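You operate a simulated robot arm through the tools that you are given. There is no shell and no other tool.

The job below is to be done with a simulated robot arm. You get a single attempt, and the scene is never put back.

TASK
Send the green crate on the transfer up the run to the photo eye.
Fine: free the desk emergency stop and reset first; route up, mode one.

Only the result counts: the job must be done as asked and must still hold three seconds after the hand-in. Knocking over, shifting, dropping, spilling or breaking anything else fails it.

THE ROBOT
A 7-joint arm with a three-finger gripper, fixed in place. Base frame: the origin is at the foot of the arm, x ahead of it, y to its left, z up. Readings come in mm, degrees, newtons and seconds.
Its first joint turns from -166.0 to 166.0 degrees. Payload 2.69 kg.
Tool frame: the origin (TCP) lies between the finger pads and is the grasp point; the fingertips stand 30 mm ahead of it; z points along the fingers, y is the line along which they close. Largest opening 128 mm; the body of the gripper starts 117 mm behind the TCP.
Orientation is told as [roll, pitch, yaw] about the base's x, y, z axes, in that order, counted from this pose: with the fingers straight down and closing along the base's y, the tool's x points along the base's -x, its y along +y and its z along -z.

THE INTERFACE
- The arm moves only by the tool drive_tool. Its argument "commands" is a list of rows, each a list of 7 numbers: the shift along the tool's x, y, z in mm, then the turn, a rotation vector about the tool's x, y, z in degrees, then the finger opening in mm, from 0 to 128. In form: [[x, y, z, rx, ry, rz, grip], ...]. A call has 1 to 20 rows; each row is the pose to reach, as a shift and turn from the pose commanded when the call began, along the tool's axes at that moment. Each row takes 0.2 s and may step no farther than 50 mm and 8.6 degrees from the row before; otherwise, or with a gripper value out of range, the whole call is refused. A pose out of reach is approached as far as the arm can. The call stops where the force on the tool passes 40 N (or 10 N more than at its start, if that is more) or the arm is blocked; 0.2 s more then pass. Each finger halts on what it meets, pressing with about 37 N; the grip force reading is that of the motor and also rises with nothing between the fingers. The clock runs only during rows and for 0.2 s after the last one: add rows that repeat a pose to give the fingers time. It gives the time, the measured TCP pose, the force on the tool (base axes), the opening and the grip force at its end, in the units of the frame above (readings bear some noise), with the torque about the TCP (base axes, N m) and any sound that the robot's microphone picked up.
- Cameras (640 x 400 px; columns grow to the right, rows downward): "scene" is fixed at [399.3, -650.4, 1549.1]; the picture's right is [0.85, -0.53, 0.00], its down [-0.31, -0.50, -0.81] and it looks along [0.43, 0.69, -0.59] (base axes); focal length 313 px, centre (320, 200). "wrist" rides on the gripper at [58, 54, -131] in the tool frame; the picture's right is [-0.68, 0.74, 0.00], its down [-0.62, -0.57, -0.55] and it looks along [-0.40, -0.37, 0.84] (tool axes); focal length 234 px, centre (320, 200).
- snapshot(camera): a new picture of that camera. It takes no simulated time.
- lift_body(by): slides the trunk up (or, below 0, down) by that many mm; the arm rides with it, the base frame stays. It gives what a move gives, with no picture.
- point_at(camera, pixels): for up to 12 pixels [column, row] of the newest picture of that camera ("zoom" is the newest enlarged one), the place [x, y, z] in the base frame of the surface seen there, good to about 3 mm. It takes no simulated time.
- enlarge(camera, box): a new picture of the part [left, top, right, bottom] of that camera's present view, enlarged. It takes no simulated time.
- close_job(): hands the job in; it is judged then, once.

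Open the gripper and draw the arm clear of the work before you hand the job in, unless the task says otherwise.

The tools are called after ">>>" by a JSON object that holds its "fn" and its "kwargs". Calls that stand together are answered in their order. drive_tool: Moves the arm, as the interface text tells. Its arguments: {"type":"object","properties":{"commands":{"type":"array","items":{"type":"array","items":{"type":"number"}}}},"required":["commands"]} The other tools are called the same way: lift_body (by) slides the trunk up or down; snapshot (camera) takes a picture; point_at (camera, pixels) gives the place of the surface under pixels of a picture; enlarge (camera, box) takes an enlarged picture of a part of a camera's view; close_job () hands the job in.

At the start:

```text
time: 0.0
tcp_pos: [716.5, -72.4, 1280.4]
orientation: [0.0, 0.0, 0.0]
ft_force: [-0.5, 0.1, -0.2]
torque: [0.0, 0.01, -0.02]
finger_gap: 127.7
grip_force: 0.1
trunk travel left (down, up): [-150.0, 200.0]
```

scene: 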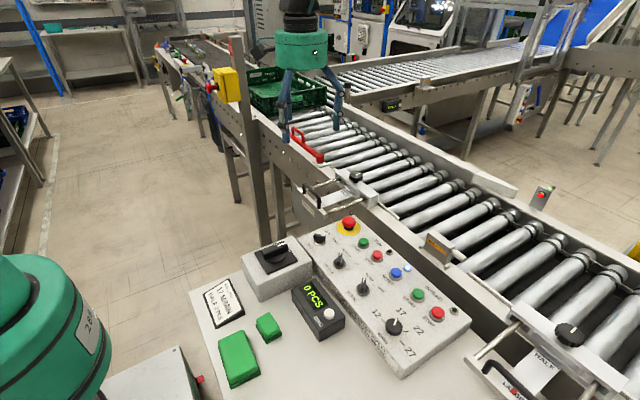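
wrist: 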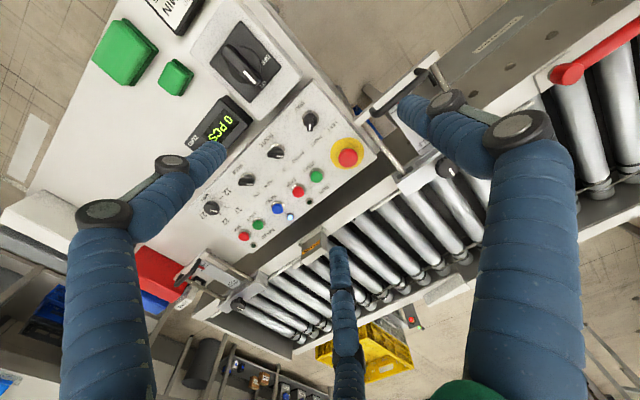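

The scene shows a desk with a control panel (e-stop around 348,223) and a conveyor with a green crate at around (285,90). I enlarge several parts to read the labels.

>>> {"fn": "enlarge", "kwargs": {"camera": "scene", "box": [290, 200, 480, 380]}}

>>> {"fn": "enlarge", "kwargs": {"camera": "scene", "box": [190, 230, 350, 390]}}

>>> {"fn": "enlarge", "kwargs": {"camera": "scene", "box": [440, 180, 640, 400]}}

>>> {"fn": "enlarge", "kwargs": {"camera": "scene", "box": [140, 30, 400, 210]}}

>>> {"fn": "enlarge", "kwargs": {"camera": "wrist", "box": [190, 80, 380, 250]}}

```text
2.22 times, centred on (385, 290) of scene
```

zoom: 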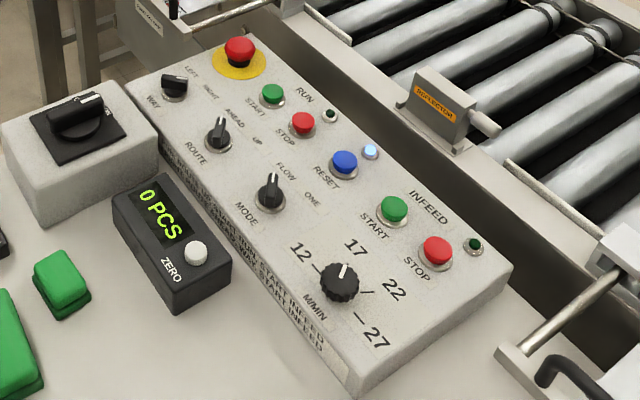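

```text
2.50 times, centred on (270, 310) of scene
```

zoom: 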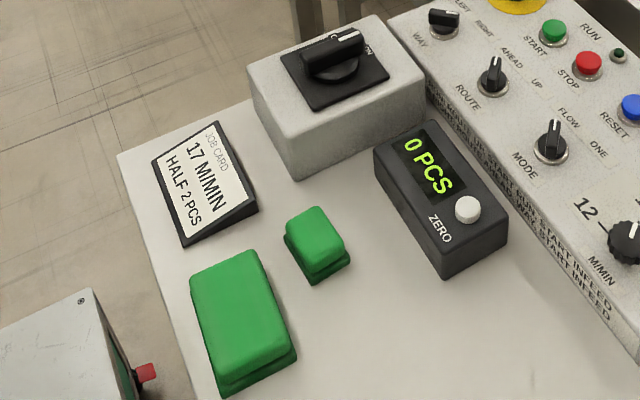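

```text
1.82 times, centred on (540, 290) of scene
```

zoom: 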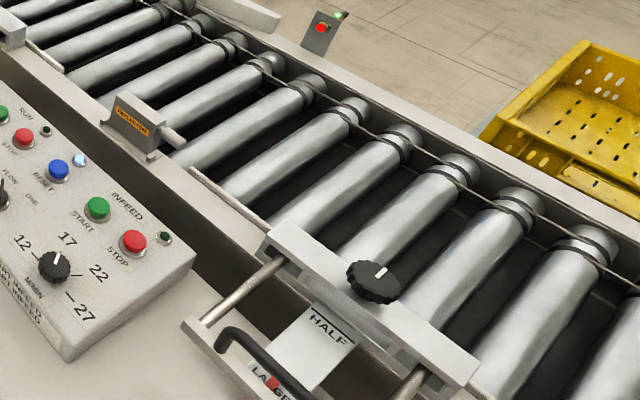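

```text
2.22 times, centred on (270, 120) of scene
```

zoom: 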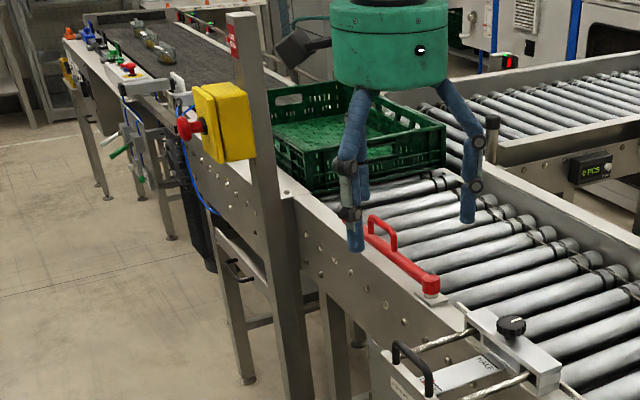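

```text
2.35 times, centred on (285, 165) of wrist
```

zoom: 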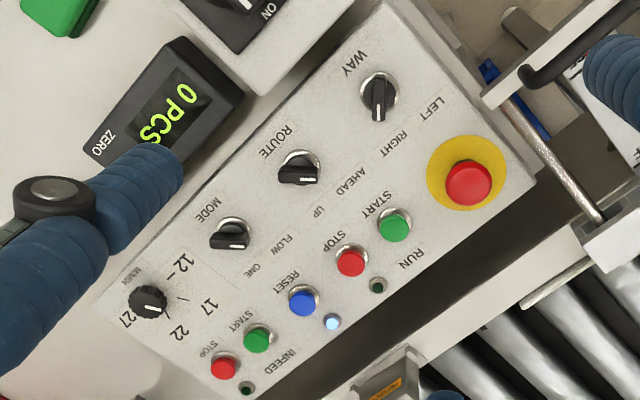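

The panel bears WAY (left/right), ROUTE (ahead/up), MODE (flow/one), a speed dial, RUN and INFEED buttons. I zoom tighter to read the front instructions and the switch positions.

>>> {"fn": "enlarge", "kwargs": {"camera": "scene", "box": [335, 260, 425, 380]}}

>>> {"fn": "enlarge", "kwargs": {"camera": "scene", "box": [300, 205, 400, 275]}}

>>> {"fn": "enlarge", "kwargs": {"camera": "scene", "box": [240, 230, 320, 300]}}

>>> {"fn": "enlarge", "kwargs": {"camera": "scene", "box": [260, 110, 380, 220]}}

>>> {"fn": "enlarge", "kwargs": {"camera": "scene", "box": [460, 310, 600, 400]}}

>>> {"fn": "enlarge", "kwargs": {"camera": "wrist", "box": [190, 10, 310, 150]}}

>>> {"fn": "enlarge", "kwargs": {"camera": "scene", "box": [350, 200, 480, 300]}}

>>> {"fn": "enlarge", "kwargs": {"camera": "wrist", "box": [160, 240, 430, 390]}}

```text
3.33 times, centred on (380, 320) of scene
```

zoom: 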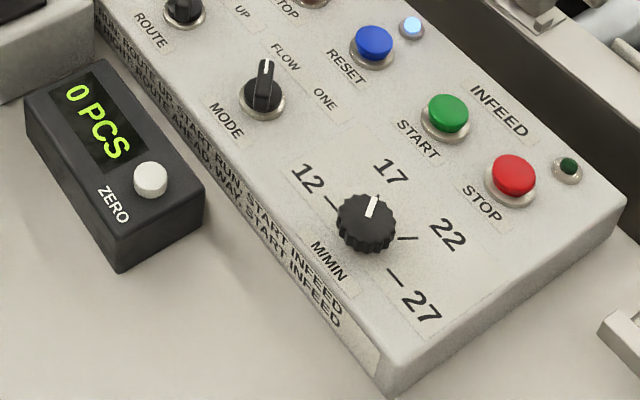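

```text
5.71 times, centred on (350, 240) of scene
```

zoom: 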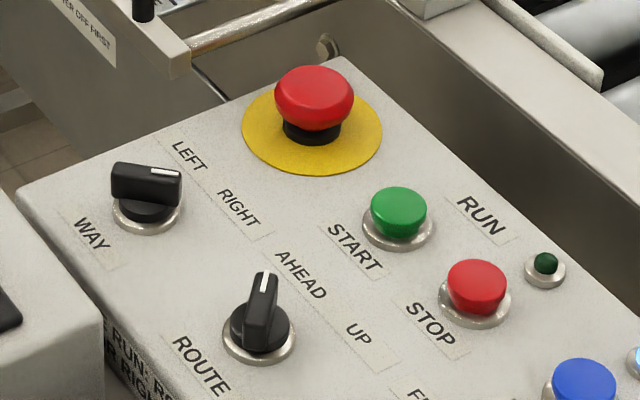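

```text
5.71 times, centred on (280, 265) of scene
```

zoom: 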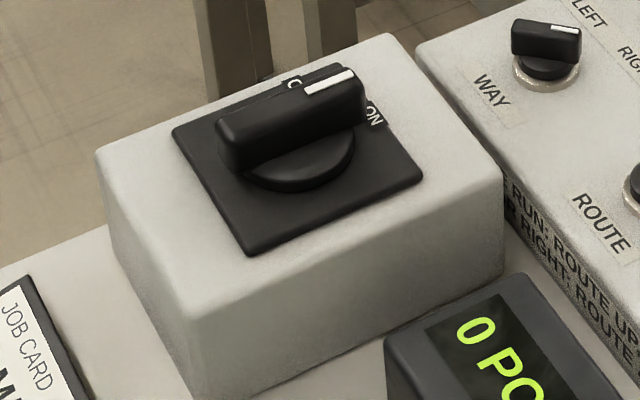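

```text
3.64 times, centred on (320, 165) of scene
```

zoom: 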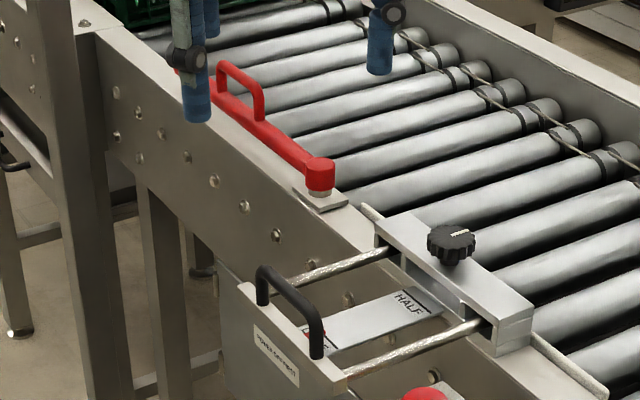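

```text
4.44 times, centred on (530, 355) of scene
```

zoom: 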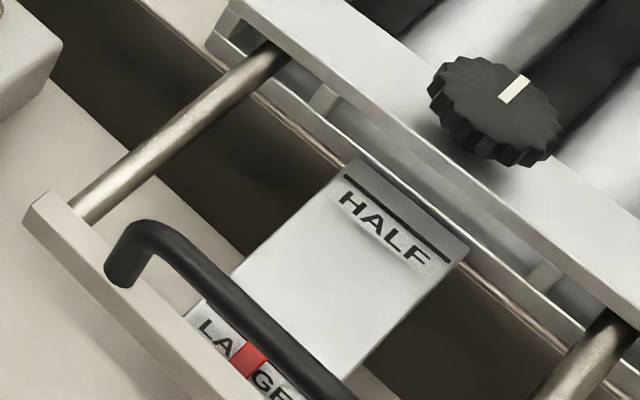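

```text
2.86 times, centred on (250, 80) of wrist
```

zoom: 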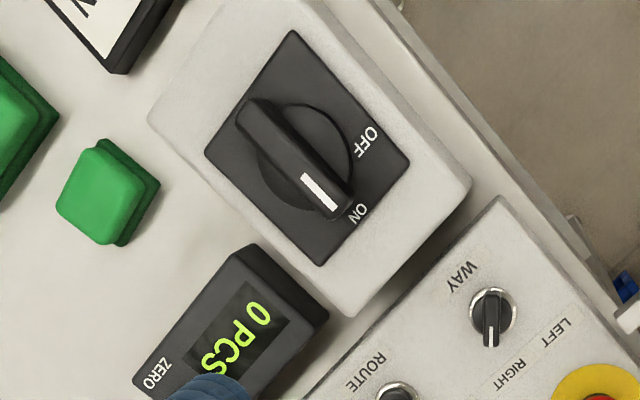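

```text
4.00 times, centred on (415, 250) of scene
```

zoom: 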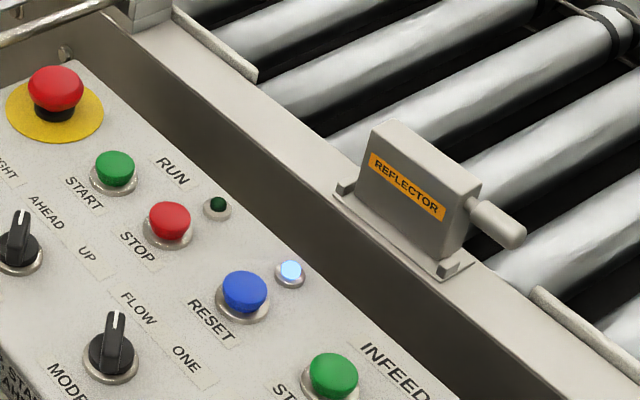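

```text
2.37 times, centred on (295, 315) of wrist
```

zoom: 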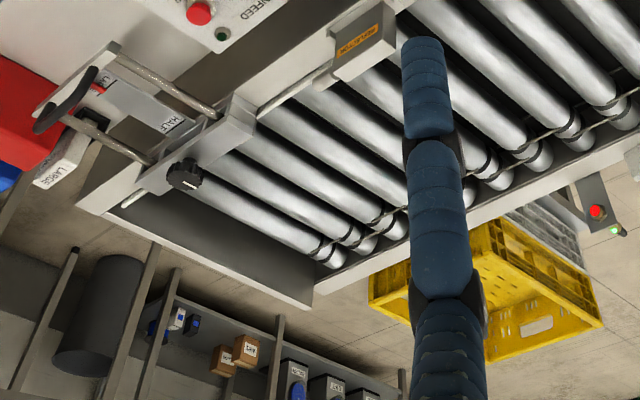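

The main switch points at ON, the RESET lamp is lit, and the guides show "HALF/LARGE" scales. I zoom into the small labels: panel front, the tag near (312,200), and the yellow box e-stop.

>>> {"fn": "enlarge", "kwargs": {"camera": "scene", "box": [300, 180, 350, 215]}}

>>> {"fn": "enlarge", "kwargs": {"camera": "scene", "box": [310, 260, 360, 320]}}

>>> {"fn": "enlarge", "kwargs": {"camera": "scene", "box": [345, 295, 400, 360]}}

>>> {"fn": "enlarge", "kwargs": {"camera": "scene", "box": [195, 50, 255, 120]}}

>>> {"fn": "enlarge", "kwargs": {"camera": "scene", "box": [235, 50, 345, 130]}}

>>> {"fn": "enlarge", "kwargs": {"camera": "scene", "box": [510, 170, 570, 220]}}

>>> {"fn": "enlarge", "kwargs": {"camera": "scene", "box": [470, 340, 560, 400]}}

>>> {"fn": "enlarge", "kwargs": {"camera": "scene", "box": [200, 270, 250, 330]}}

>>> {"fn": "enlarge", "kwargs": {"camera": "scene", "box": [150, 30, 240, 120]}}

>>> {"fn": "enlarge", "kwargs": {"camera": "scene", "box": [370, 80, 420, 130]}}

```text
11.43 times, centred on (325, 198) of scene
```

zoom: 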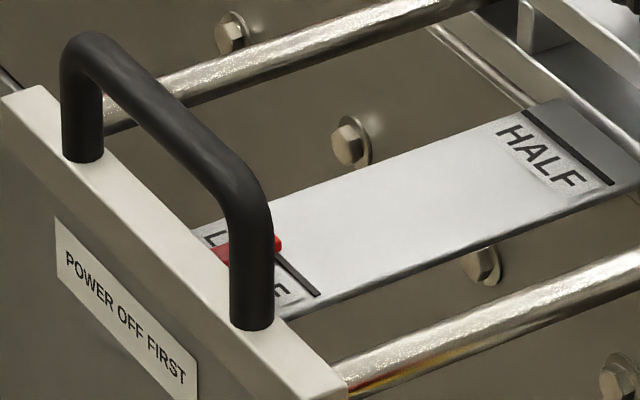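

```text
6.67 times, centred on (335, 290) of scene
```

zoom: 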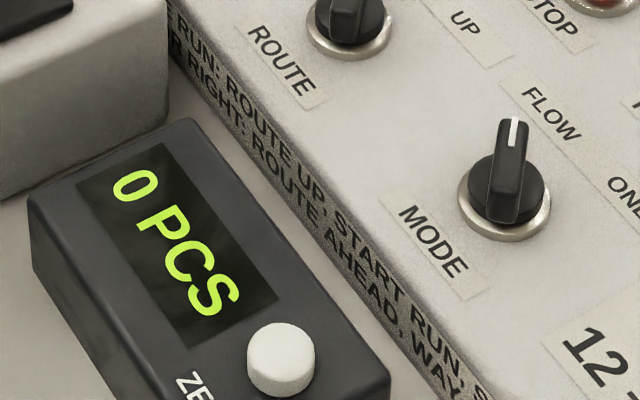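

```text
6.15 times, centred on (372, 328) of scene
```

zoom: 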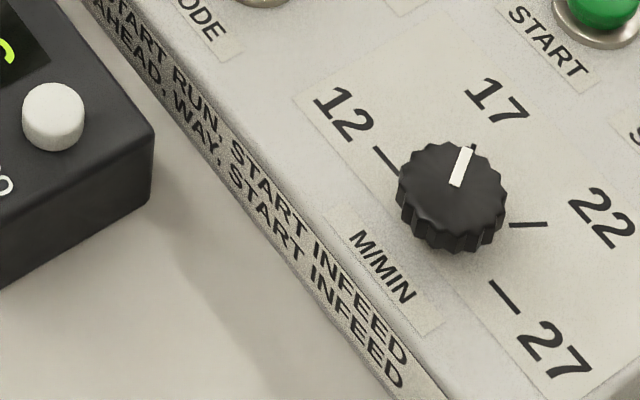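

```text
5.71 times, centred on (225, 85) of scene
```

zoom: 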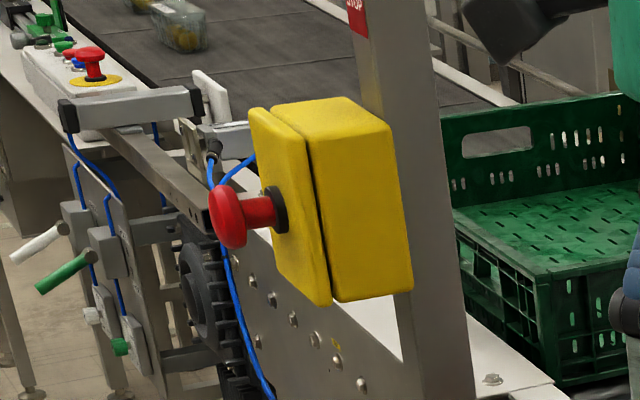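

```text
5.00 times, centred on (290, 90) of scene
```

zoom: 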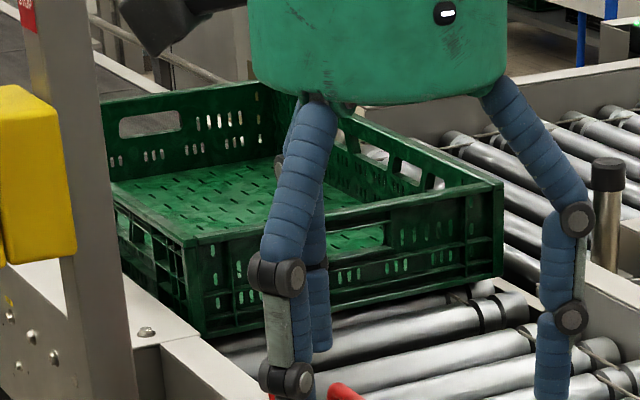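

```text
8.00 times, centred on (540, 195) of scene
```

zoom: 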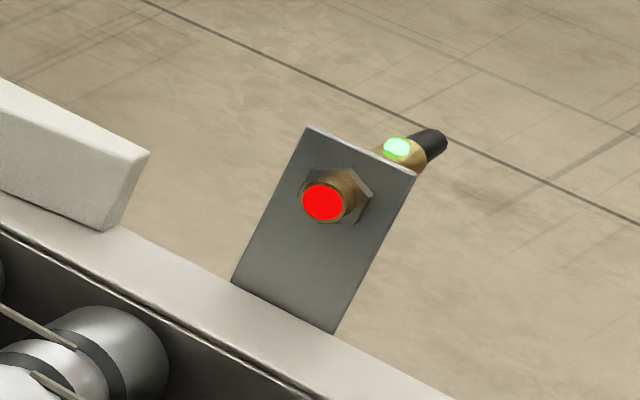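

```text
6.67 times, centred on (515, 370) of scene
```

zoom: 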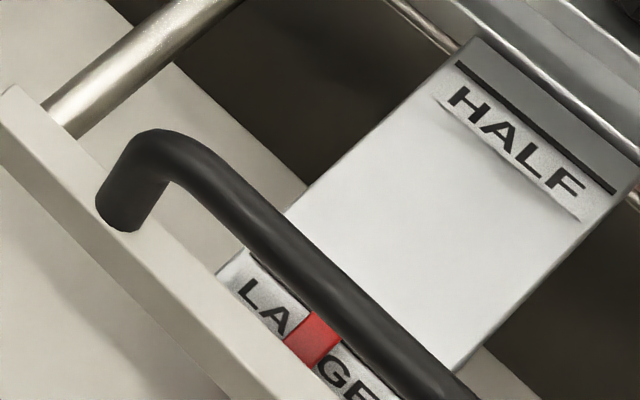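

```text
6.67 times, centred on (225, 300) of scene
```

zoom: 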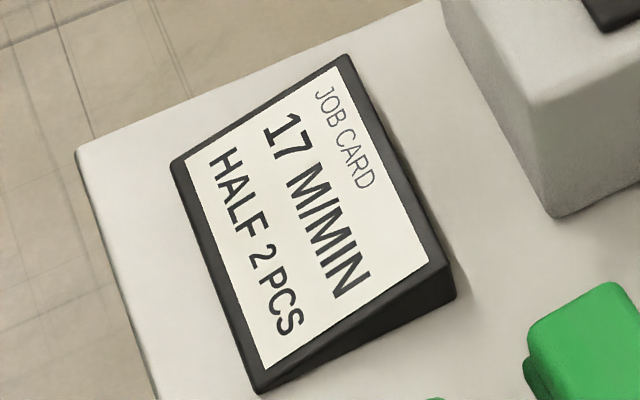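

```text
4.44 times, centred on (195, 75) of scene
```

zoom: 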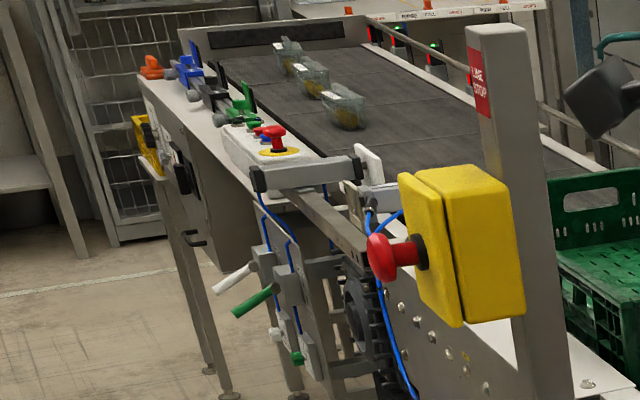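

```text
8.00 times, centred on (395, 105) of scene
```

zoom: 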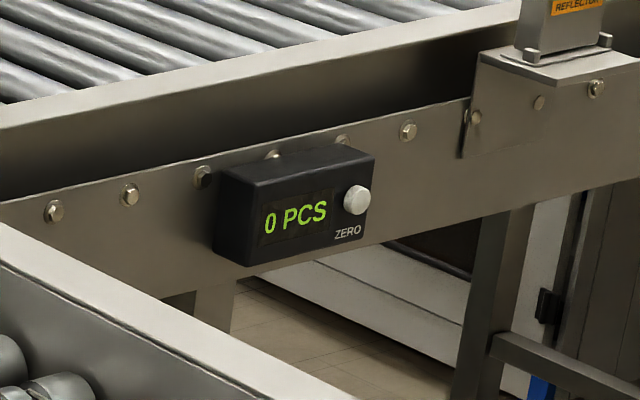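

The front text reads "...RUN: ROUTE UP, START RUN, START INFEED". Now I measure the panel elements from a fresh zoom.

>>> {"fn": "enlarge", "kwargs": {"camera": "scene", "box": [290, 200, 480, 380]}}

>>> {"fn": "point_at", "kwargs": {"camera": "zoom", "pixels": [[240, 44], [240, 68], [262, 70], [272, 90], [303, 120], [345, 158], [394, 204], [437, 246], [340, 275], [268, 182], [218, 128], [175, 80]]}}

>>> {"fn": "point_at", "kwargs": {"camera": "scene", "pixels": [[360, 285], [345, 265], [320, 228], [305, 238], [377, 316], [385, 265], [272, 84], [320, 105], [302, 145], [318, 160], [540, 195], [437, 245]]}}

```text
2.22 times, centred on (385, 290) of scene
```

zoom: 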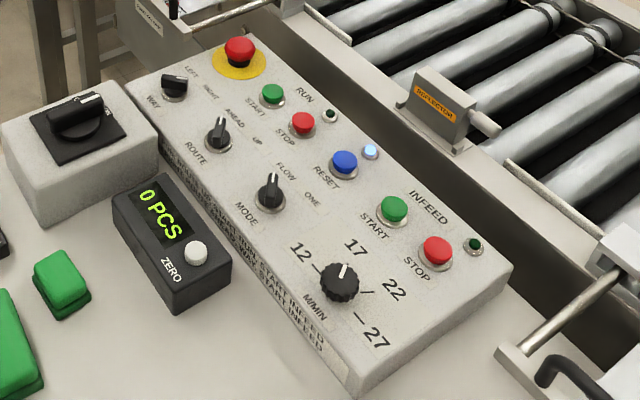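

```text
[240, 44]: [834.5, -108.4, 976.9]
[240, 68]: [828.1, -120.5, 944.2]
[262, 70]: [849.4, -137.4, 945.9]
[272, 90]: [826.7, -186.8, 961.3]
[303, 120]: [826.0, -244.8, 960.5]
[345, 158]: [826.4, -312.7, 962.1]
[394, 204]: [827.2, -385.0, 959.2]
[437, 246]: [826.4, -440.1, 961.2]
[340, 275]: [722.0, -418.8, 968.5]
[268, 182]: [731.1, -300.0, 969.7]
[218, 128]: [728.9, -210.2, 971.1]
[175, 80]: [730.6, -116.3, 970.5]
```

```text
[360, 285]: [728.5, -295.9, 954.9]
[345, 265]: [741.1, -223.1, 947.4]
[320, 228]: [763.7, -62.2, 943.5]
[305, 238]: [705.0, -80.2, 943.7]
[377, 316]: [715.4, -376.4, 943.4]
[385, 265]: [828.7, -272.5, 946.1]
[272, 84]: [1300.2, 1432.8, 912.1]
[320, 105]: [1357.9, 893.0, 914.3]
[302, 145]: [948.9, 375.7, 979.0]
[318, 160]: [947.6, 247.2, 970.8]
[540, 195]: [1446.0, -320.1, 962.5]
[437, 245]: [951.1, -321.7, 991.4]
```

Panel surface is at z≈944, button tops ≈961, selector tops ≈970, e-stop top ≈977 at (834,-110). I look at the gripper fingers up close and at the e-stop and knobs from the wrist.

>>> {"fn": "enlarge", "kwargs": {"camera": "scene", "box": [260, 10, 360, 160]}}

>>> {"fn": "enlarge", "kwargs": {"camera": "wrist", "box": [310, 110, 390, 190]}}

>>> {"fn": "enlarge", "kwargs": {"camera": "wrist", "box": [220, 90, 340, 210]}}

>>> {"fn": "enlarge", "kwargs": {"camera": "scene", "box": [325, 205, 375, 245]}}

```text
2.67 times, centred on (310, 85) of scene
```

zoom: 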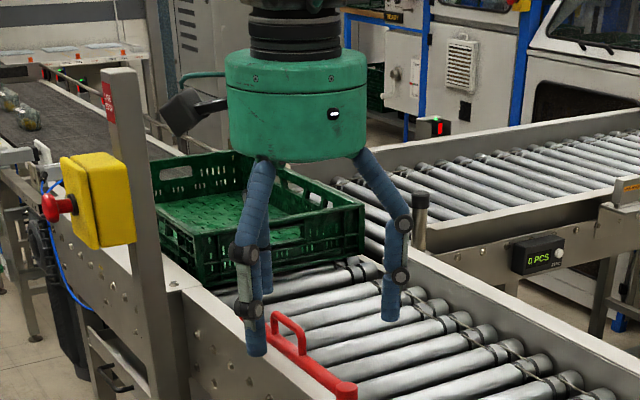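

```text
5.00 times, centred on (350, 150) of wrist
```

zoom: 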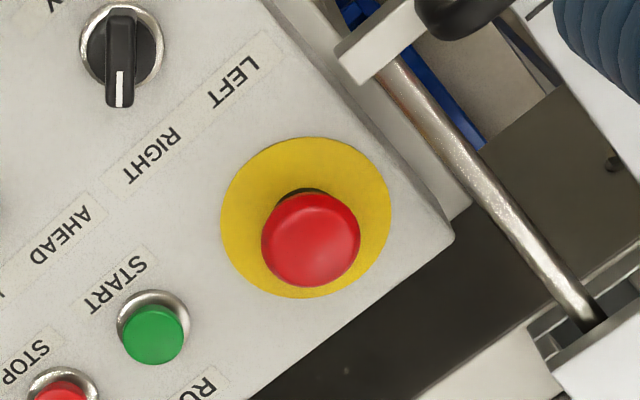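

```text
3.33 times, centred on (280, 150) of wrist
```

zoom: 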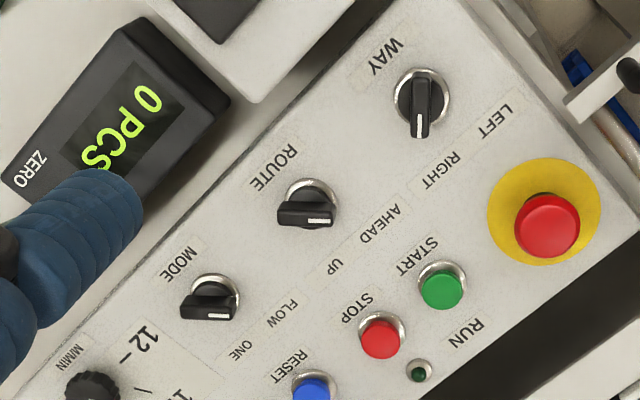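

```text
10.00 times, centred on (350, 225) of scene
```

zoom: 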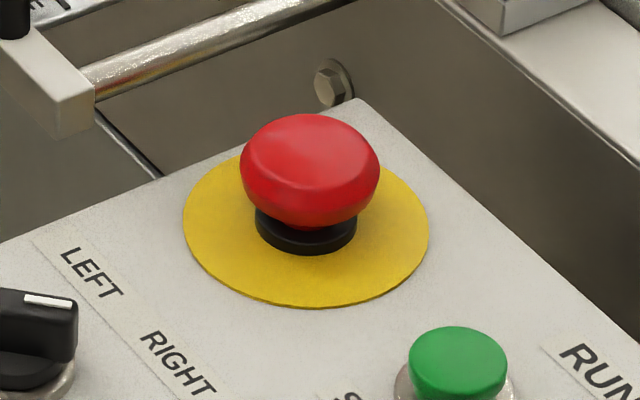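

The hand shows one blue leg on one side and two on the other. I measure the leg tips in both views to know their real shape.

>>> {"fn": "point_at", "kwargs": {"camera": "wrist", "pixels": [[215, 150], [205, 162], [402, 108], [415, 115], [340, 255], [340, 300], [348, 157], [297, 191], [316, 175]]}}

>>> {"fn": "point_at", "kwargs": {"camera": "scene", "pixels": [[286, 140], [300, 115], [335, 128], [286, 110], [335, 100], [298, 100]]}}

```text
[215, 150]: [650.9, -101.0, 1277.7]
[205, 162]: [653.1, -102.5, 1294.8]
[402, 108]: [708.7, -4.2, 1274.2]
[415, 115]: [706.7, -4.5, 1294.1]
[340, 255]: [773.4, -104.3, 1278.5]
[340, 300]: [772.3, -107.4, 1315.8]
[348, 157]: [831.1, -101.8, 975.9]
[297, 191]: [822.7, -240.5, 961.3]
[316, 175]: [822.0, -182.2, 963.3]
```

```text
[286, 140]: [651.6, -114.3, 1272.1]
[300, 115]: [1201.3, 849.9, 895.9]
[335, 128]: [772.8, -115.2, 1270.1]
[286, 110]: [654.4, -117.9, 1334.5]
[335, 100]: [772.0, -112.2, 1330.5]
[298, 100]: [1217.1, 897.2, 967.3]
```

The legs stand at about 120° around the TCP, radius ~70. I close the fingers in place to see how they travel.

>>> {"fn": "drive_tool", "kwargs": {"commands": [[0, 0, 0, 0, 0, 0, 60], [0, 0, 0, 0, 0, 0, 20], [0, 0, 0, 0, 0, 0, 0], [0, 0, 0, 0, 0, 0, 0], [0, 0, 0, 0, 0, 0, 0]]}}

>>> {"fn": "snapshot", "kwargs": {"camera": "wrist"}}

>>> {"fn": "enlarge", "kwargs": {"camera": "scene", "box": [260, 10, 360, 160]}}

```text
time: 1.2
tcp_pos: [714.5, -72.4, 1280.4]
orientation: [-0.1, 0.0, -0.1]
ft_force: [-0.6, -0.1, -0.2]
torque: [-0.01, 0.01, 0.0]
finger_gap: 2.0
grip_force: 31.1
trunk travel left (down, up): [-150.0, 200.0]
```

```text
taken
```

wrist: 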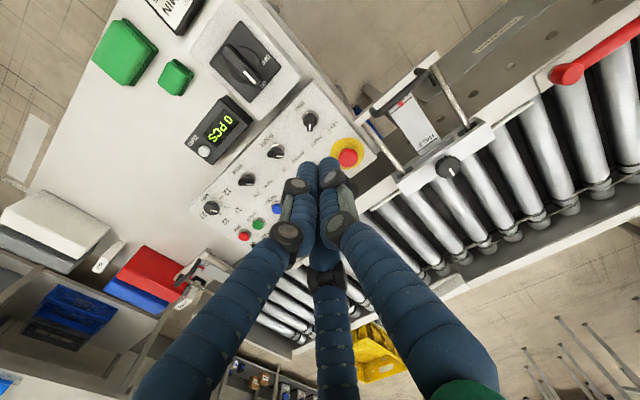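

```text
2.67 times, centred on (310, 85) of scene
```

zoom: 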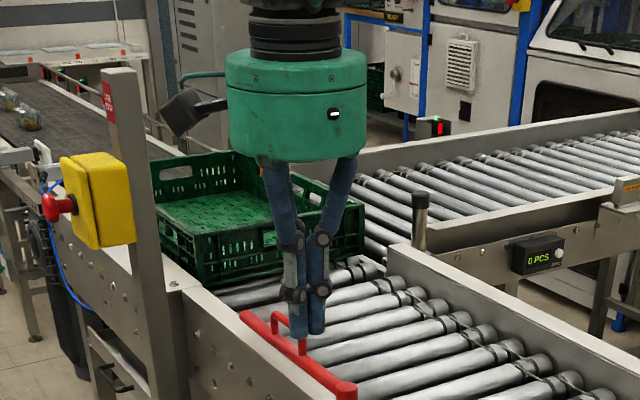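

All three legs meet at the center when closed. I measure the closed tips' position.

>>> {"fn": "enlarge", "kwargs": {"camera": "wrist", "box": [270, 140, 370, 260]}}

>>> {"fn": "point_at", "kwargs": {"camera": "wrist", "pixels": [[330, 162], [308, 168], [346, 175], [330, 200], [325, 250]]}}

>>> {"fn": "point_at", "kwargs": {"camera": "scene", "pixels": [[301, 132], [308, 132], [305, 110], [310, 120]]}}

```text
3.33 times, centred on (320, 200) of wrist
```

zoom: 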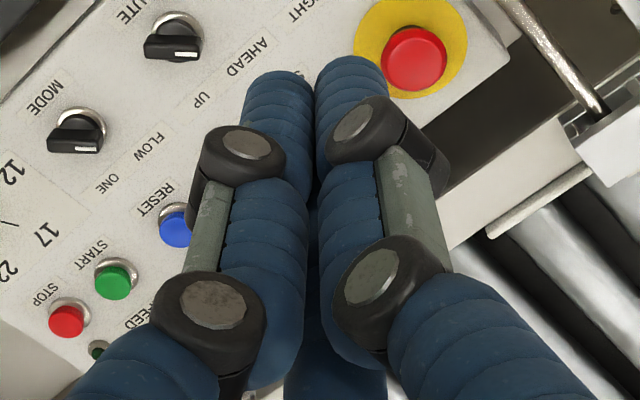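

```text
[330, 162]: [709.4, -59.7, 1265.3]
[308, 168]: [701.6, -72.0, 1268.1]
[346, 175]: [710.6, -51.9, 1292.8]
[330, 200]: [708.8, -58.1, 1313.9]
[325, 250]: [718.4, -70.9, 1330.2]
```

```text
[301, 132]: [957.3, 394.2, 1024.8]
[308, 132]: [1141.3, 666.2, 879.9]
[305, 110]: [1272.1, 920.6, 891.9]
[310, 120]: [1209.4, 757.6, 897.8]
```

Fresh scene picture to measure obstacles near the e-stop (guide plate around (331,216)) and the crate and gate geometry.

>>> {"fn": "enlarge", "kwargs": {"camera": "scene", "box": [290, 160, 410, 260]}}

>>> {"fn": "point_at", "kwargs": {"camera": "zoom", "pixels": [[210, 285], [195, 300], [135, 170], [180, 235], [250, 235], [390, 150], [340, 215], [450, 240], [100, 140], [370, 85]]}}

>>> {"fn": "snapshot", "kwargs": {"camera": "scene"}}

```text
4.00 times, centred on (350, 210) of scene
```

zoom: 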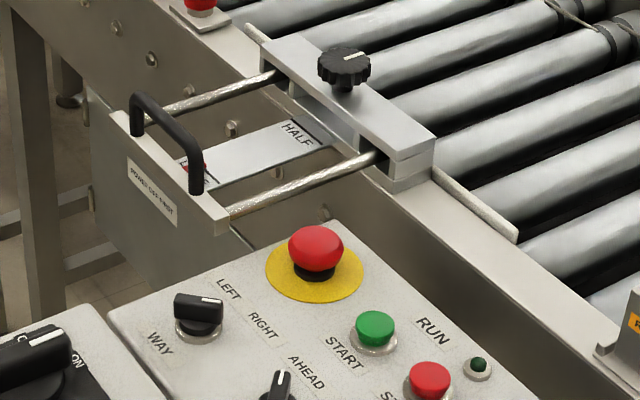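

```text
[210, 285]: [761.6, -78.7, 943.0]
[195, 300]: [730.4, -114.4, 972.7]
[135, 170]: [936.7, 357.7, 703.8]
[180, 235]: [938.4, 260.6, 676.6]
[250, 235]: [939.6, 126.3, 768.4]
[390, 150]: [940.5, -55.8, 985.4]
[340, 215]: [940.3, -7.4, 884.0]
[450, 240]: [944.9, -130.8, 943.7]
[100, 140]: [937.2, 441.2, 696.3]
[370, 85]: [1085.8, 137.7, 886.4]
```

```text
taken
```

scene: 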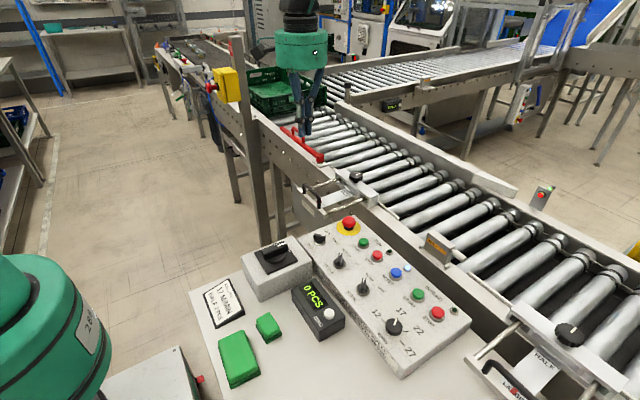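

The plate points looked odd (frame side behind). I check the guide plate and rods from the wrist camera.

>>> {"fn": "enlarge", "kwargs": {"camera": "wrist", "box": [330, 50, 530, 210]}}

>>> {"fn": "point_at", "kwargs": {"camera": "wrist", "pixels": [[372, 115], [392, 100], [420, 75], [399, 178], [385, 160], [450, 90], [447, 168], [410, 125], [375, 108], [357, 113]]}}

```text
2.50 times, centred on (430, 130) of wrist
```

zoom: 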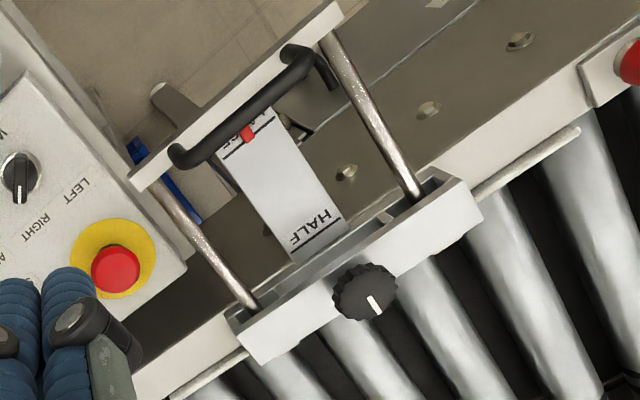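

```text
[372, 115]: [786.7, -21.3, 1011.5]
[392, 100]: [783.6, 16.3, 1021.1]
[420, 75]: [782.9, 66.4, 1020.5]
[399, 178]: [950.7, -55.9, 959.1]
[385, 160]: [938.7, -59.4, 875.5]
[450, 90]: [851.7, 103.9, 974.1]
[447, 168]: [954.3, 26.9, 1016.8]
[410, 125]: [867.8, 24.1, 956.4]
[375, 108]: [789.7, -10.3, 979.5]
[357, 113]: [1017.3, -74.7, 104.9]
```

The guide plate lies at x≈785 with a rod near y≈-40 (z≈974), about 65 mm from the e-stop. I move above the e-stop at about z=1120, turning the tool -90° so there's room to twist back clockwise, fingers to 64 mm.

>>> {"fn": "drive_tool", "kwargs": {"commands": [[-10.7, -3.1, 14.5, 0, 0, -8.18, 64], [-21.4, -6.2, 29, 0, 0, -16.36, 64], [-32.1, -9.3, 43.5, 0, 0, -24.54, 64], [-42.8, -12.4, 58, 0, 0, -32.7, 64], [-53.5, -15.5, 72.5, 0, 0, -40.9, 64], [-64.2, -18.6, 87, 0, 0, -49.1, 64], [-74.9, -21.7, 101.5, 0, 0, -57.3, 64], [-85.6, -24.8, 116, 0, 0, -65.4, 64], [-96.3, -27.9, 130.5, 0, 0, -73.6, 64], [-107, -31, 145, 0, 0, -81.8, 64], [-118, -34, 160, 0, 0, -90, 64], [-118, -34, 160, 0, 0, -90, 64]]}}

>>> {"fn": "snapshot", "kwargs": {"camera": "wrist"}}

>>> {"fn": "enlarge", "kwargs": {"camera": "scene", "box": [280, 140, 420, 260]}}

```text
time: 3.8
tcp_pos: [834.2, -105.7, 1119.4]
orientation: [-0.1, 0.0, 90.1]
ft_force: [-0.6, 0.3, -0.3]
torque: [0.02, 0.02, 0.01]
finger_gap: 64.2
grip_force: 0.0
trunk travel left (down, up): [-150.0, 200.0]
```

```text
taken
```

wrist: 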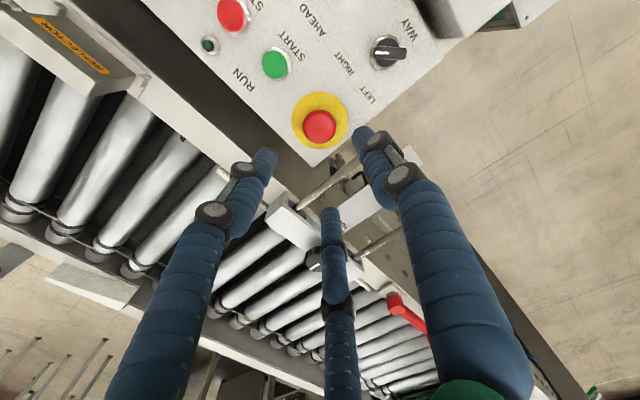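

```text
3.33 times, centred on (350, 200) of scene
```

zoom: 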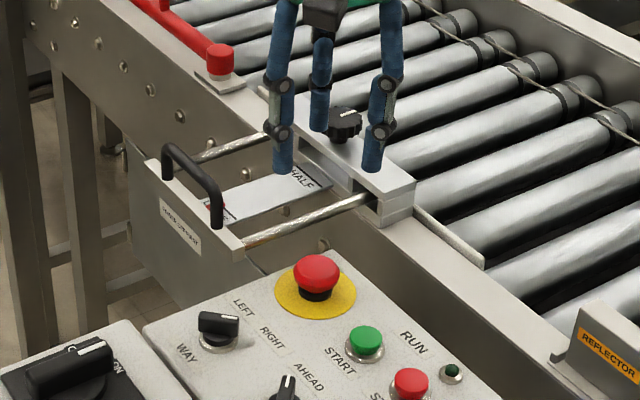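

Now the camera is closer: the e-stop appears at (320,127). I measure its rim and the disc edges, the legs and the rod for clearance.

>>> {"fn": "enlarge", "kwargs": {"camera": "wrist", "box": [270, 70, 400, 190]}}

>>> {"fn": "point_at", "kwargs": {"camera": "wrist", "pixels": [[304, 124], [334, 124], [320, 112], [320, 140], [320, 126], [293, 120], [346, 120], [330, 182], [313, 192], [360, 130], [270, 152], [330, 212]]}}

```text
3.33 times, centred on (335, 130) of wrist
```

zoom: 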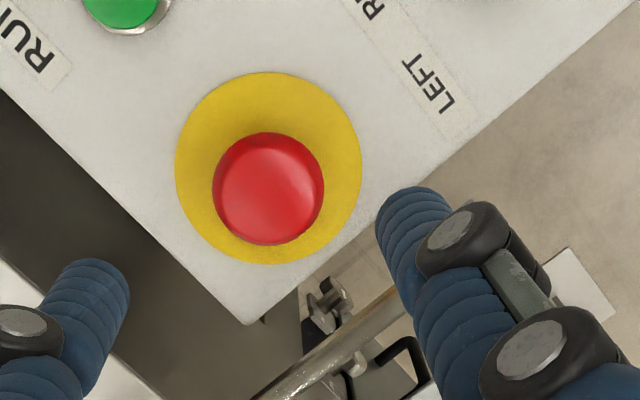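

```text
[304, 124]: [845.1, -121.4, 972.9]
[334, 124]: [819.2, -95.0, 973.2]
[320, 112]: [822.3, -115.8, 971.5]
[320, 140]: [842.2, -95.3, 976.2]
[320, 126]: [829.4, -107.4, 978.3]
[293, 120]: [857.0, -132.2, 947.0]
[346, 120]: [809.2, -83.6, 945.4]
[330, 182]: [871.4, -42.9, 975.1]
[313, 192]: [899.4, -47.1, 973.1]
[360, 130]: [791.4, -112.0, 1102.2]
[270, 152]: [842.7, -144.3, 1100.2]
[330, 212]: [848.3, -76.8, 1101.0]
```

The e-stop centre is about (832,-107), head ~38 mm wide, top 977. I descend to TCP z≈982 (tips ≈952) with the fingers open 60, still clear of the rod at y≈-45.

>>> {"fn": "drive_tool", "kwargs": {"commands": [[0.6, 2.3, 30, 0, 0, 0, 60], [0.6, 2.3, 60, 0, 0, 0, 60], [0.6, 2.3, 85, 0, 0, 0, 60], [0.6, 2.3, 105, 0, 0, 0, 60], [0.6, 2.3, 122, 0, 0, 0, 60], [0.6, 2.3, 137, 0, 0, 0, 60]]}}

>>> {"fn": "snapshot", "kwargs": {"camera": "wrist"}}

>>> {"fn": "enlarge", "kwargs": {"camera": "scene", "box": [310, 180, 400, 250]}}

```text
time: 5.2
tcp_pos: [832.7, -106.3, 984.6]
orientation: [0.0, 0.0, 90.0]
ft_force: [-0.3, -0.1, -0.1]
torque: [0.02, -0.02, 0.0]
finger_gap: 60.1
grip_force: 0.0
trunk travel left (down, up): [-150.0, 200.0]
```

```text
taken
```

wrist: 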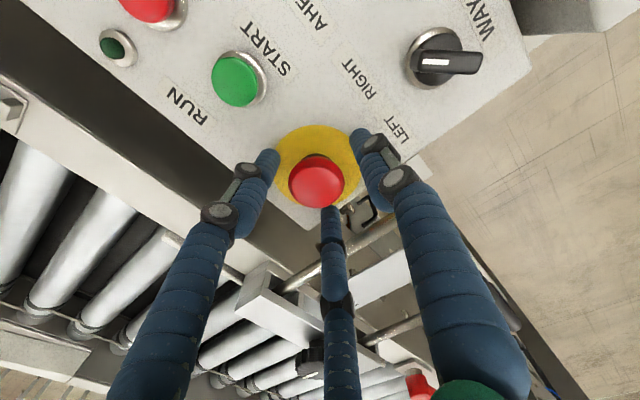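

```text
5.71 times, centred on (355, 215) of scene
```

zoom: 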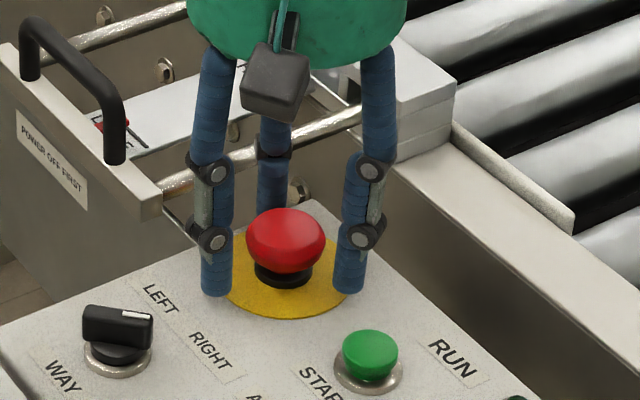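

The three legs straddle the red head, tips near the disc. I close on it and check the grip.

>>> {"fn": "drive_tool", "kwargs": {"commands": [[0, 0, 0, 0, 0, 0, 40], [0, 0, 0, 0, 0, 0, 25], [0, 0, 0, 0, 0, 0, 25], [0, 0, 0, 0, 0, 0, 25]]}}

>>> {"fn": "snapshot", "kwargs": {"camera": "wrist"}}

```text
time: 6.2
tcp_pos: [832.2, -105.4, 982.5]
orientation: [0.0, 0.0, 89.9]
ft_force: [7.7, 6.9, 1.0]
torque: [0.19, -0.21, 0.04]
finger_gap: 43.0
grip_force: 13.3
trunk travel left (down, up): [-150.0, 200.0]
```

```text
taken
```

wrist: 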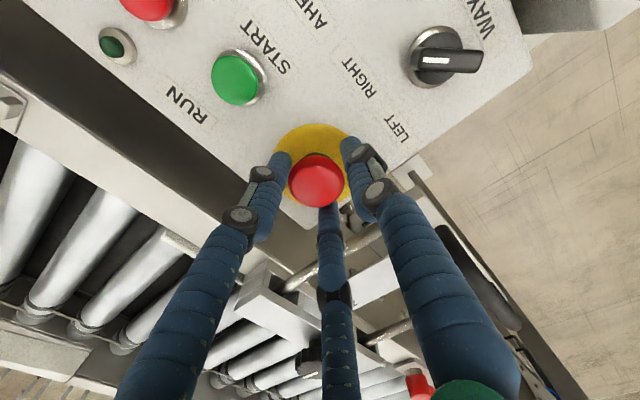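

The fingers hold the head at a 43 mm gap. I twist clockwise (seen from above) about 48° and listen.

>>> {"fn": "drive_tool", "kwargs": {"commands": [[0, 0, 0, 0, 0, 8, 25], [0, 0, 0, 0, 0, 16, 25], [0, 0, 0, 0, 0, 24, 25], [0, 0, 0, 0, 0, 32, 25], [0, 0, 0, 0, 0, 40, 25], [0, 0, 0, 0, 0, 48, 25]]}}

>>> {"fn": "snapshot", "kwargs": {"camera": "wrist"}}

```text
time: 7.6
tcp_pos: [834.2, -106.4, 983.4]
orientation: [-0.1, 0.0, 41.9]
ft_force: [23.9, 13.6, 1.2]
torque: [0.25, -0.66, 0.18]
finger_gap: 42.0
grip_force: 12.9
trunk travel left (down, up): [-150.0, 200.0]
```

```text
taken
```

wrist: 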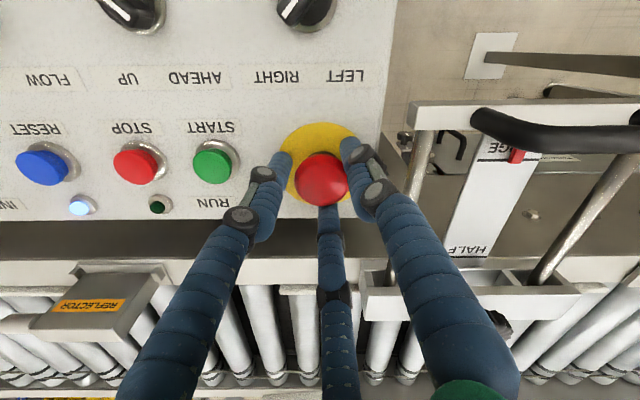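

No sound noted; I check whether the head rose by measuring its top at (322,178).

>>> {"fn": "point_at", "kwargs": {"camera": "wrist", "pixels": [[318, 170], [322, 180], [330, 172], [310, 182]]}}

>>> {"fn": "enlarge", "kwargs": {"camera": "scene", "box": [310, 180, 400, 250]}}

>>> {"fn": "enlarge", "kwargs": {"camera": "scene", "box": [380, 250, 430, 290]}}

```text
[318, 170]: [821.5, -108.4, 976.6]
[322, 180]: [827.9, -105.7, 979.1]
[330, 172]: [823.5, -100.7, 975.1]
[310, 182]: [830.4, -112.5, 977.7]
```

```text
5.71 times, centred on (355, 215) of scene
```

zoom: 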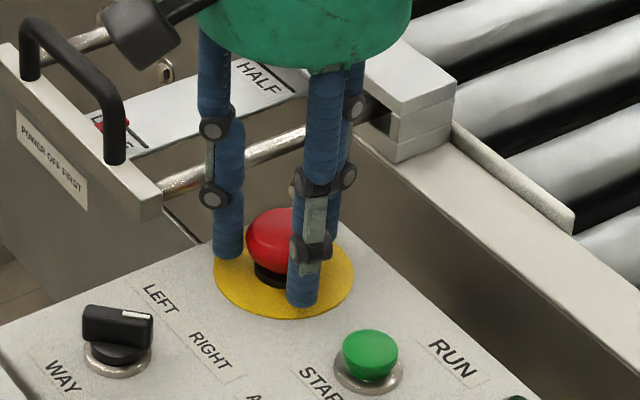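

```text
10.00 times, centred on (405, 270) of scene
```

zoom: 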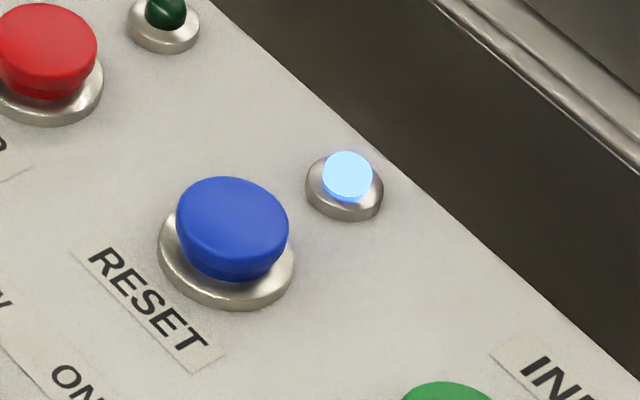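

The head hasn't risen (top still ≈978). I keep twisting clockwise another 40° and watch the torque.

>>> {"fn": "drive_tool", "kwargs": {"commands": [[0, 0, 0, 0, 0, 8, 20], [0, 0, 0, 0, 0, 16, 20], [0, 0, 0, 0, 0, 24, 20], [0, 0, 0, 0, 0, 32, 20], [0, 0, 0, 0, 0, 40, 20]]}}

>>> {"fn": "enlarge", "kwargs": {"camera": "scene", "box": [310, 180, 400, 250]}}

>>> {"fn": "snapshot", "kwargs": {"camera": "wrist"}}

```text
time: 8.5
tcp_pos: [834.8, -104.9, 984.3]
orientation: [-0.1, -0.3, 16.3]
ft_force: [14.7, 8.5, -8.9]
torque: [0.83, -1.05, 0.19]
finger_gap: 39.1
grip_force: 45.5
trunk travel left (down, up): [-150.0, 200.0]
stopped in row 4: the force on the tool passed its limit at 43 N (the readings are from after the stop); the commanded pose is now the measured one
```

```text
5.71 times, centred on (355, 215) of scene
```

zoom: 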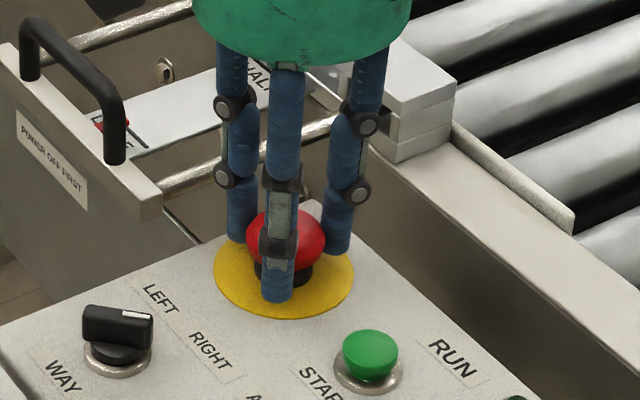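

```text
taken
```

wrist: 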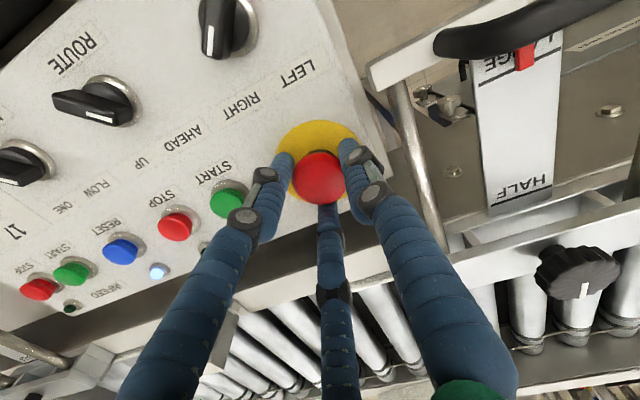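

The force limit tripped with no release, so the head may be off-centre or needs a pull. I open the fingers and measure the head's centre better.

>>> {"fn": "drive_tool", "kwargs": {"commands": [[0, 0, 0, 0, 0, 0, 60], [0, 0, 0, 0, 0, 0, 60]]}}

>>> {"fn": "enlarge", "kwargs": {"camera": "scene", "box": [330, 205, 370, 240]}}

>>> {"fn": "snapshot", "kwargs": {"camera": "wrist"}}

```text
time: 9.1
tcp_pos: [834.2, -106.8, 984.4]
orientation: [0.0, 0.0, 16.3]
ft_force: [-0.3, 0.0, -0.1]
torque: [0.01, 0.03, 0.01]
finger_gap: 60.2
grip_force: 0.1
trunk travel left (down, up): [-150.0, 200.0]
```

```text
11.43 times, centred on (350, 222) of scene
```

zoom: 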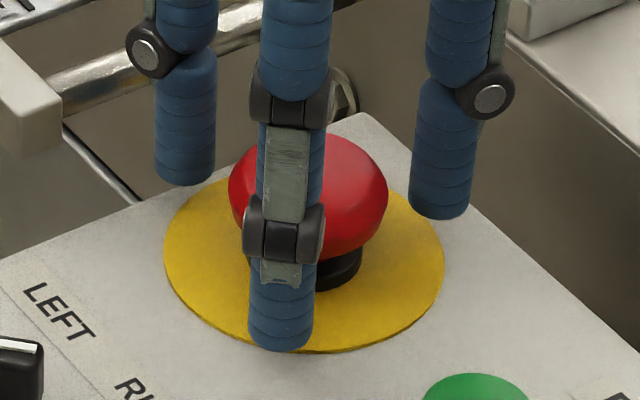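

```text
taken
```

wrist: 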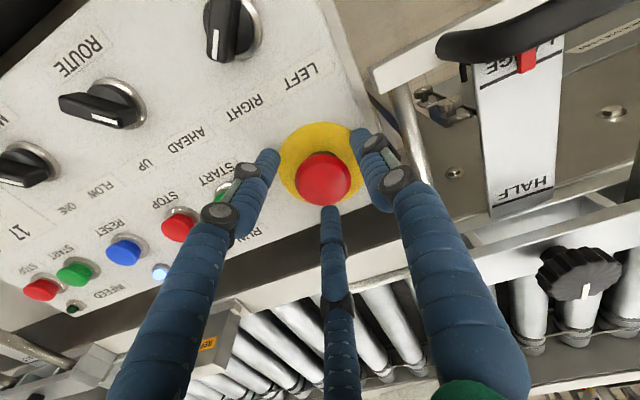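

The head spans columns 229–388 in this zoom. I measure symmetric points on the head and the yellow disc to find the centre.

>>> {"fn": "point_at", "kwargs": {"camera": "zoom", "pixels": [[234, 190], [383, 190], [340, 150], [340, 200], [340, 235], [168, 255], [440, 258], [345, 340], [215, 330], [430, 215], [340, 275]]}}

>>> {"fn": "point_at", "kwargs": {"camera": "wrist", "pixels": [[298, 178], [347, 178], [322, 154], [322, 203], [310, 160], [335, 196], [282, 160], [361, 170], [318, 125], [300, 195]]}}

```text
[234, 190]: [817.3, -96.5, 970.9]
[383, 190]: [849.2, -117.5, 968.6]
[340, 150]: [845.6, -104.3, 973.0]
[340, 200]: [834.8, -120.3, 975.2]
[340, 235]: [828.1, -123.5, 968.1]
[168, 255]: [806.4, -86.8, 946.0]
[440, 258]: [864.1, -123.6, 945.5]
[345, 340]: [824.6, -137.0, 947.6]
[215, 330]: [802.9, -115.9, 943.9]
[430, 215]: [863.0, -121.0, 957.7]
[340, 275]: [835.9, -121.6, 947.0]
```

```text
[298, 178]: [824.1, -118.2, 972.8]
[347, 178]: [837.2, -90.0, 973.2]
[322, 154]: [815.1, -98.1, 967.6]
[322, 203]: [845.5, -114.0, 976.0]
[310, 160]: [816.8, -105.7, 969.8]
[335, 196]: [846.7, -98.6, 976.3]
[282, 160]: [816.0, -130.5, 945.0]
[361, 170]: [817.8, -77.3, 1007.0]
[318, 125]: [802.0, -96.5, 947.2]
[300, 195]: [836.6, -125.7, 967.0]
```

The head centre is ≈(833,-106), so I'm centred. I grip again and try a gentle pull upward.

>>> {"fn": "drive_tool", "kwargs": {"commands": [[0, 0, 2, 0, 0, 0, 40], [0, 0, 2, 0, 0, 0, 20], [0, 0, 2, 0, 0, 0, 10], [0, 0, 2, 0, 0, 0, 10], [0, 0, -2, 0, 0, 0, 10], [0, 0, -6, 0, 0, 0, 10], [0, 0, -10, 0, 0, 0, 10], [0, 0, -10, 0, 0, 0, 10]]}}

>>> {"fn": "enlarge", "kwargs": {"camera": "scene", "box": [310, 180, 400, 250]}}

```text
time: 10.9
tcp_pos: [836.5, -104.5, 996.3]
orientation: [-0.1, -0.4, 16.3]
ft_force: [19.2, 17.8, 8.6]
torque: [0.48, -0.45, 0.01]
finger_gap: 39.2
grip_force: 44.8
trunk travel left (down, up): [-150.0, 200.0]
```

```text
5.71 times, centred on (355, 215) of scene
```

zoom: 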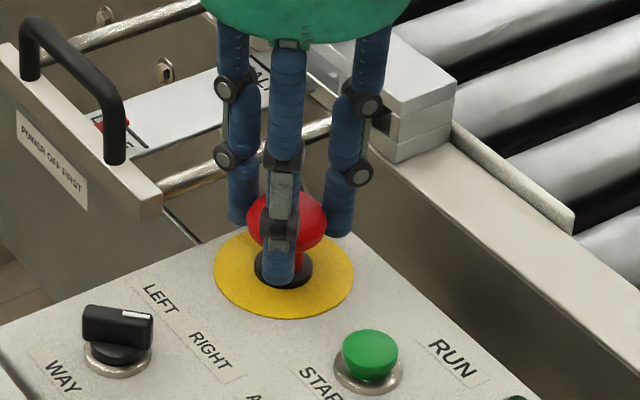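

The red head has risen, showing its stem. I open the fingers and see whether it stays out.

>>> {"fn": "drive_tool", "kwargs": {"commands": [[0, 0, 0, 0, 0, 0, 60], [0, 0, 0, 0, 0, 0, 64], [0, 0, 0, 0, 0, 0, 64]]}}

>>> {"fn": "enlarge", "kwargs": {"camera": "scene", "box": [310, 180, 400, 250]}}

>>> {"fn": "point_at", "kwargs": {"camera": "zoom", "pixels": [[300, 200], [305, 230]]}}

```text
time: 11.7
tcp_pos: [834.4, -106.4, 994.7]
orientation: [-0.1, -0.1, 16.3]
ft_force: [0.6, -0.3, 0.2]
torque: [0.02, 0.04, 0.0]
finger_gap: 64.2
grip_force: 0.0
trunk travel left (down, up): [-150.0, 200.0]
```

```text
5.71 times, centred on (355, 215) of scene
```

zoom: 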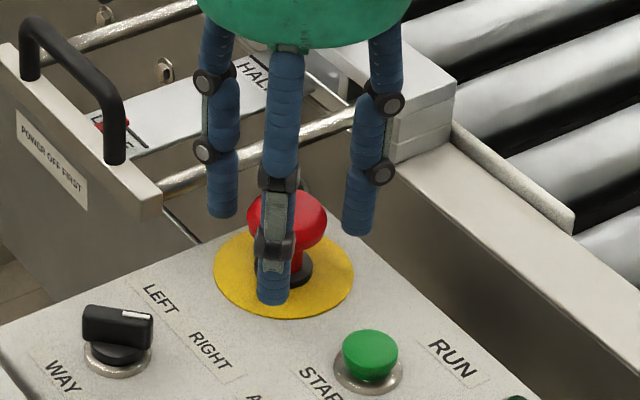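

```text
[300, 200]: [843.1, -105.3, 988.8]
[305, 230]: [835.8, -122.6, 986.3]
```

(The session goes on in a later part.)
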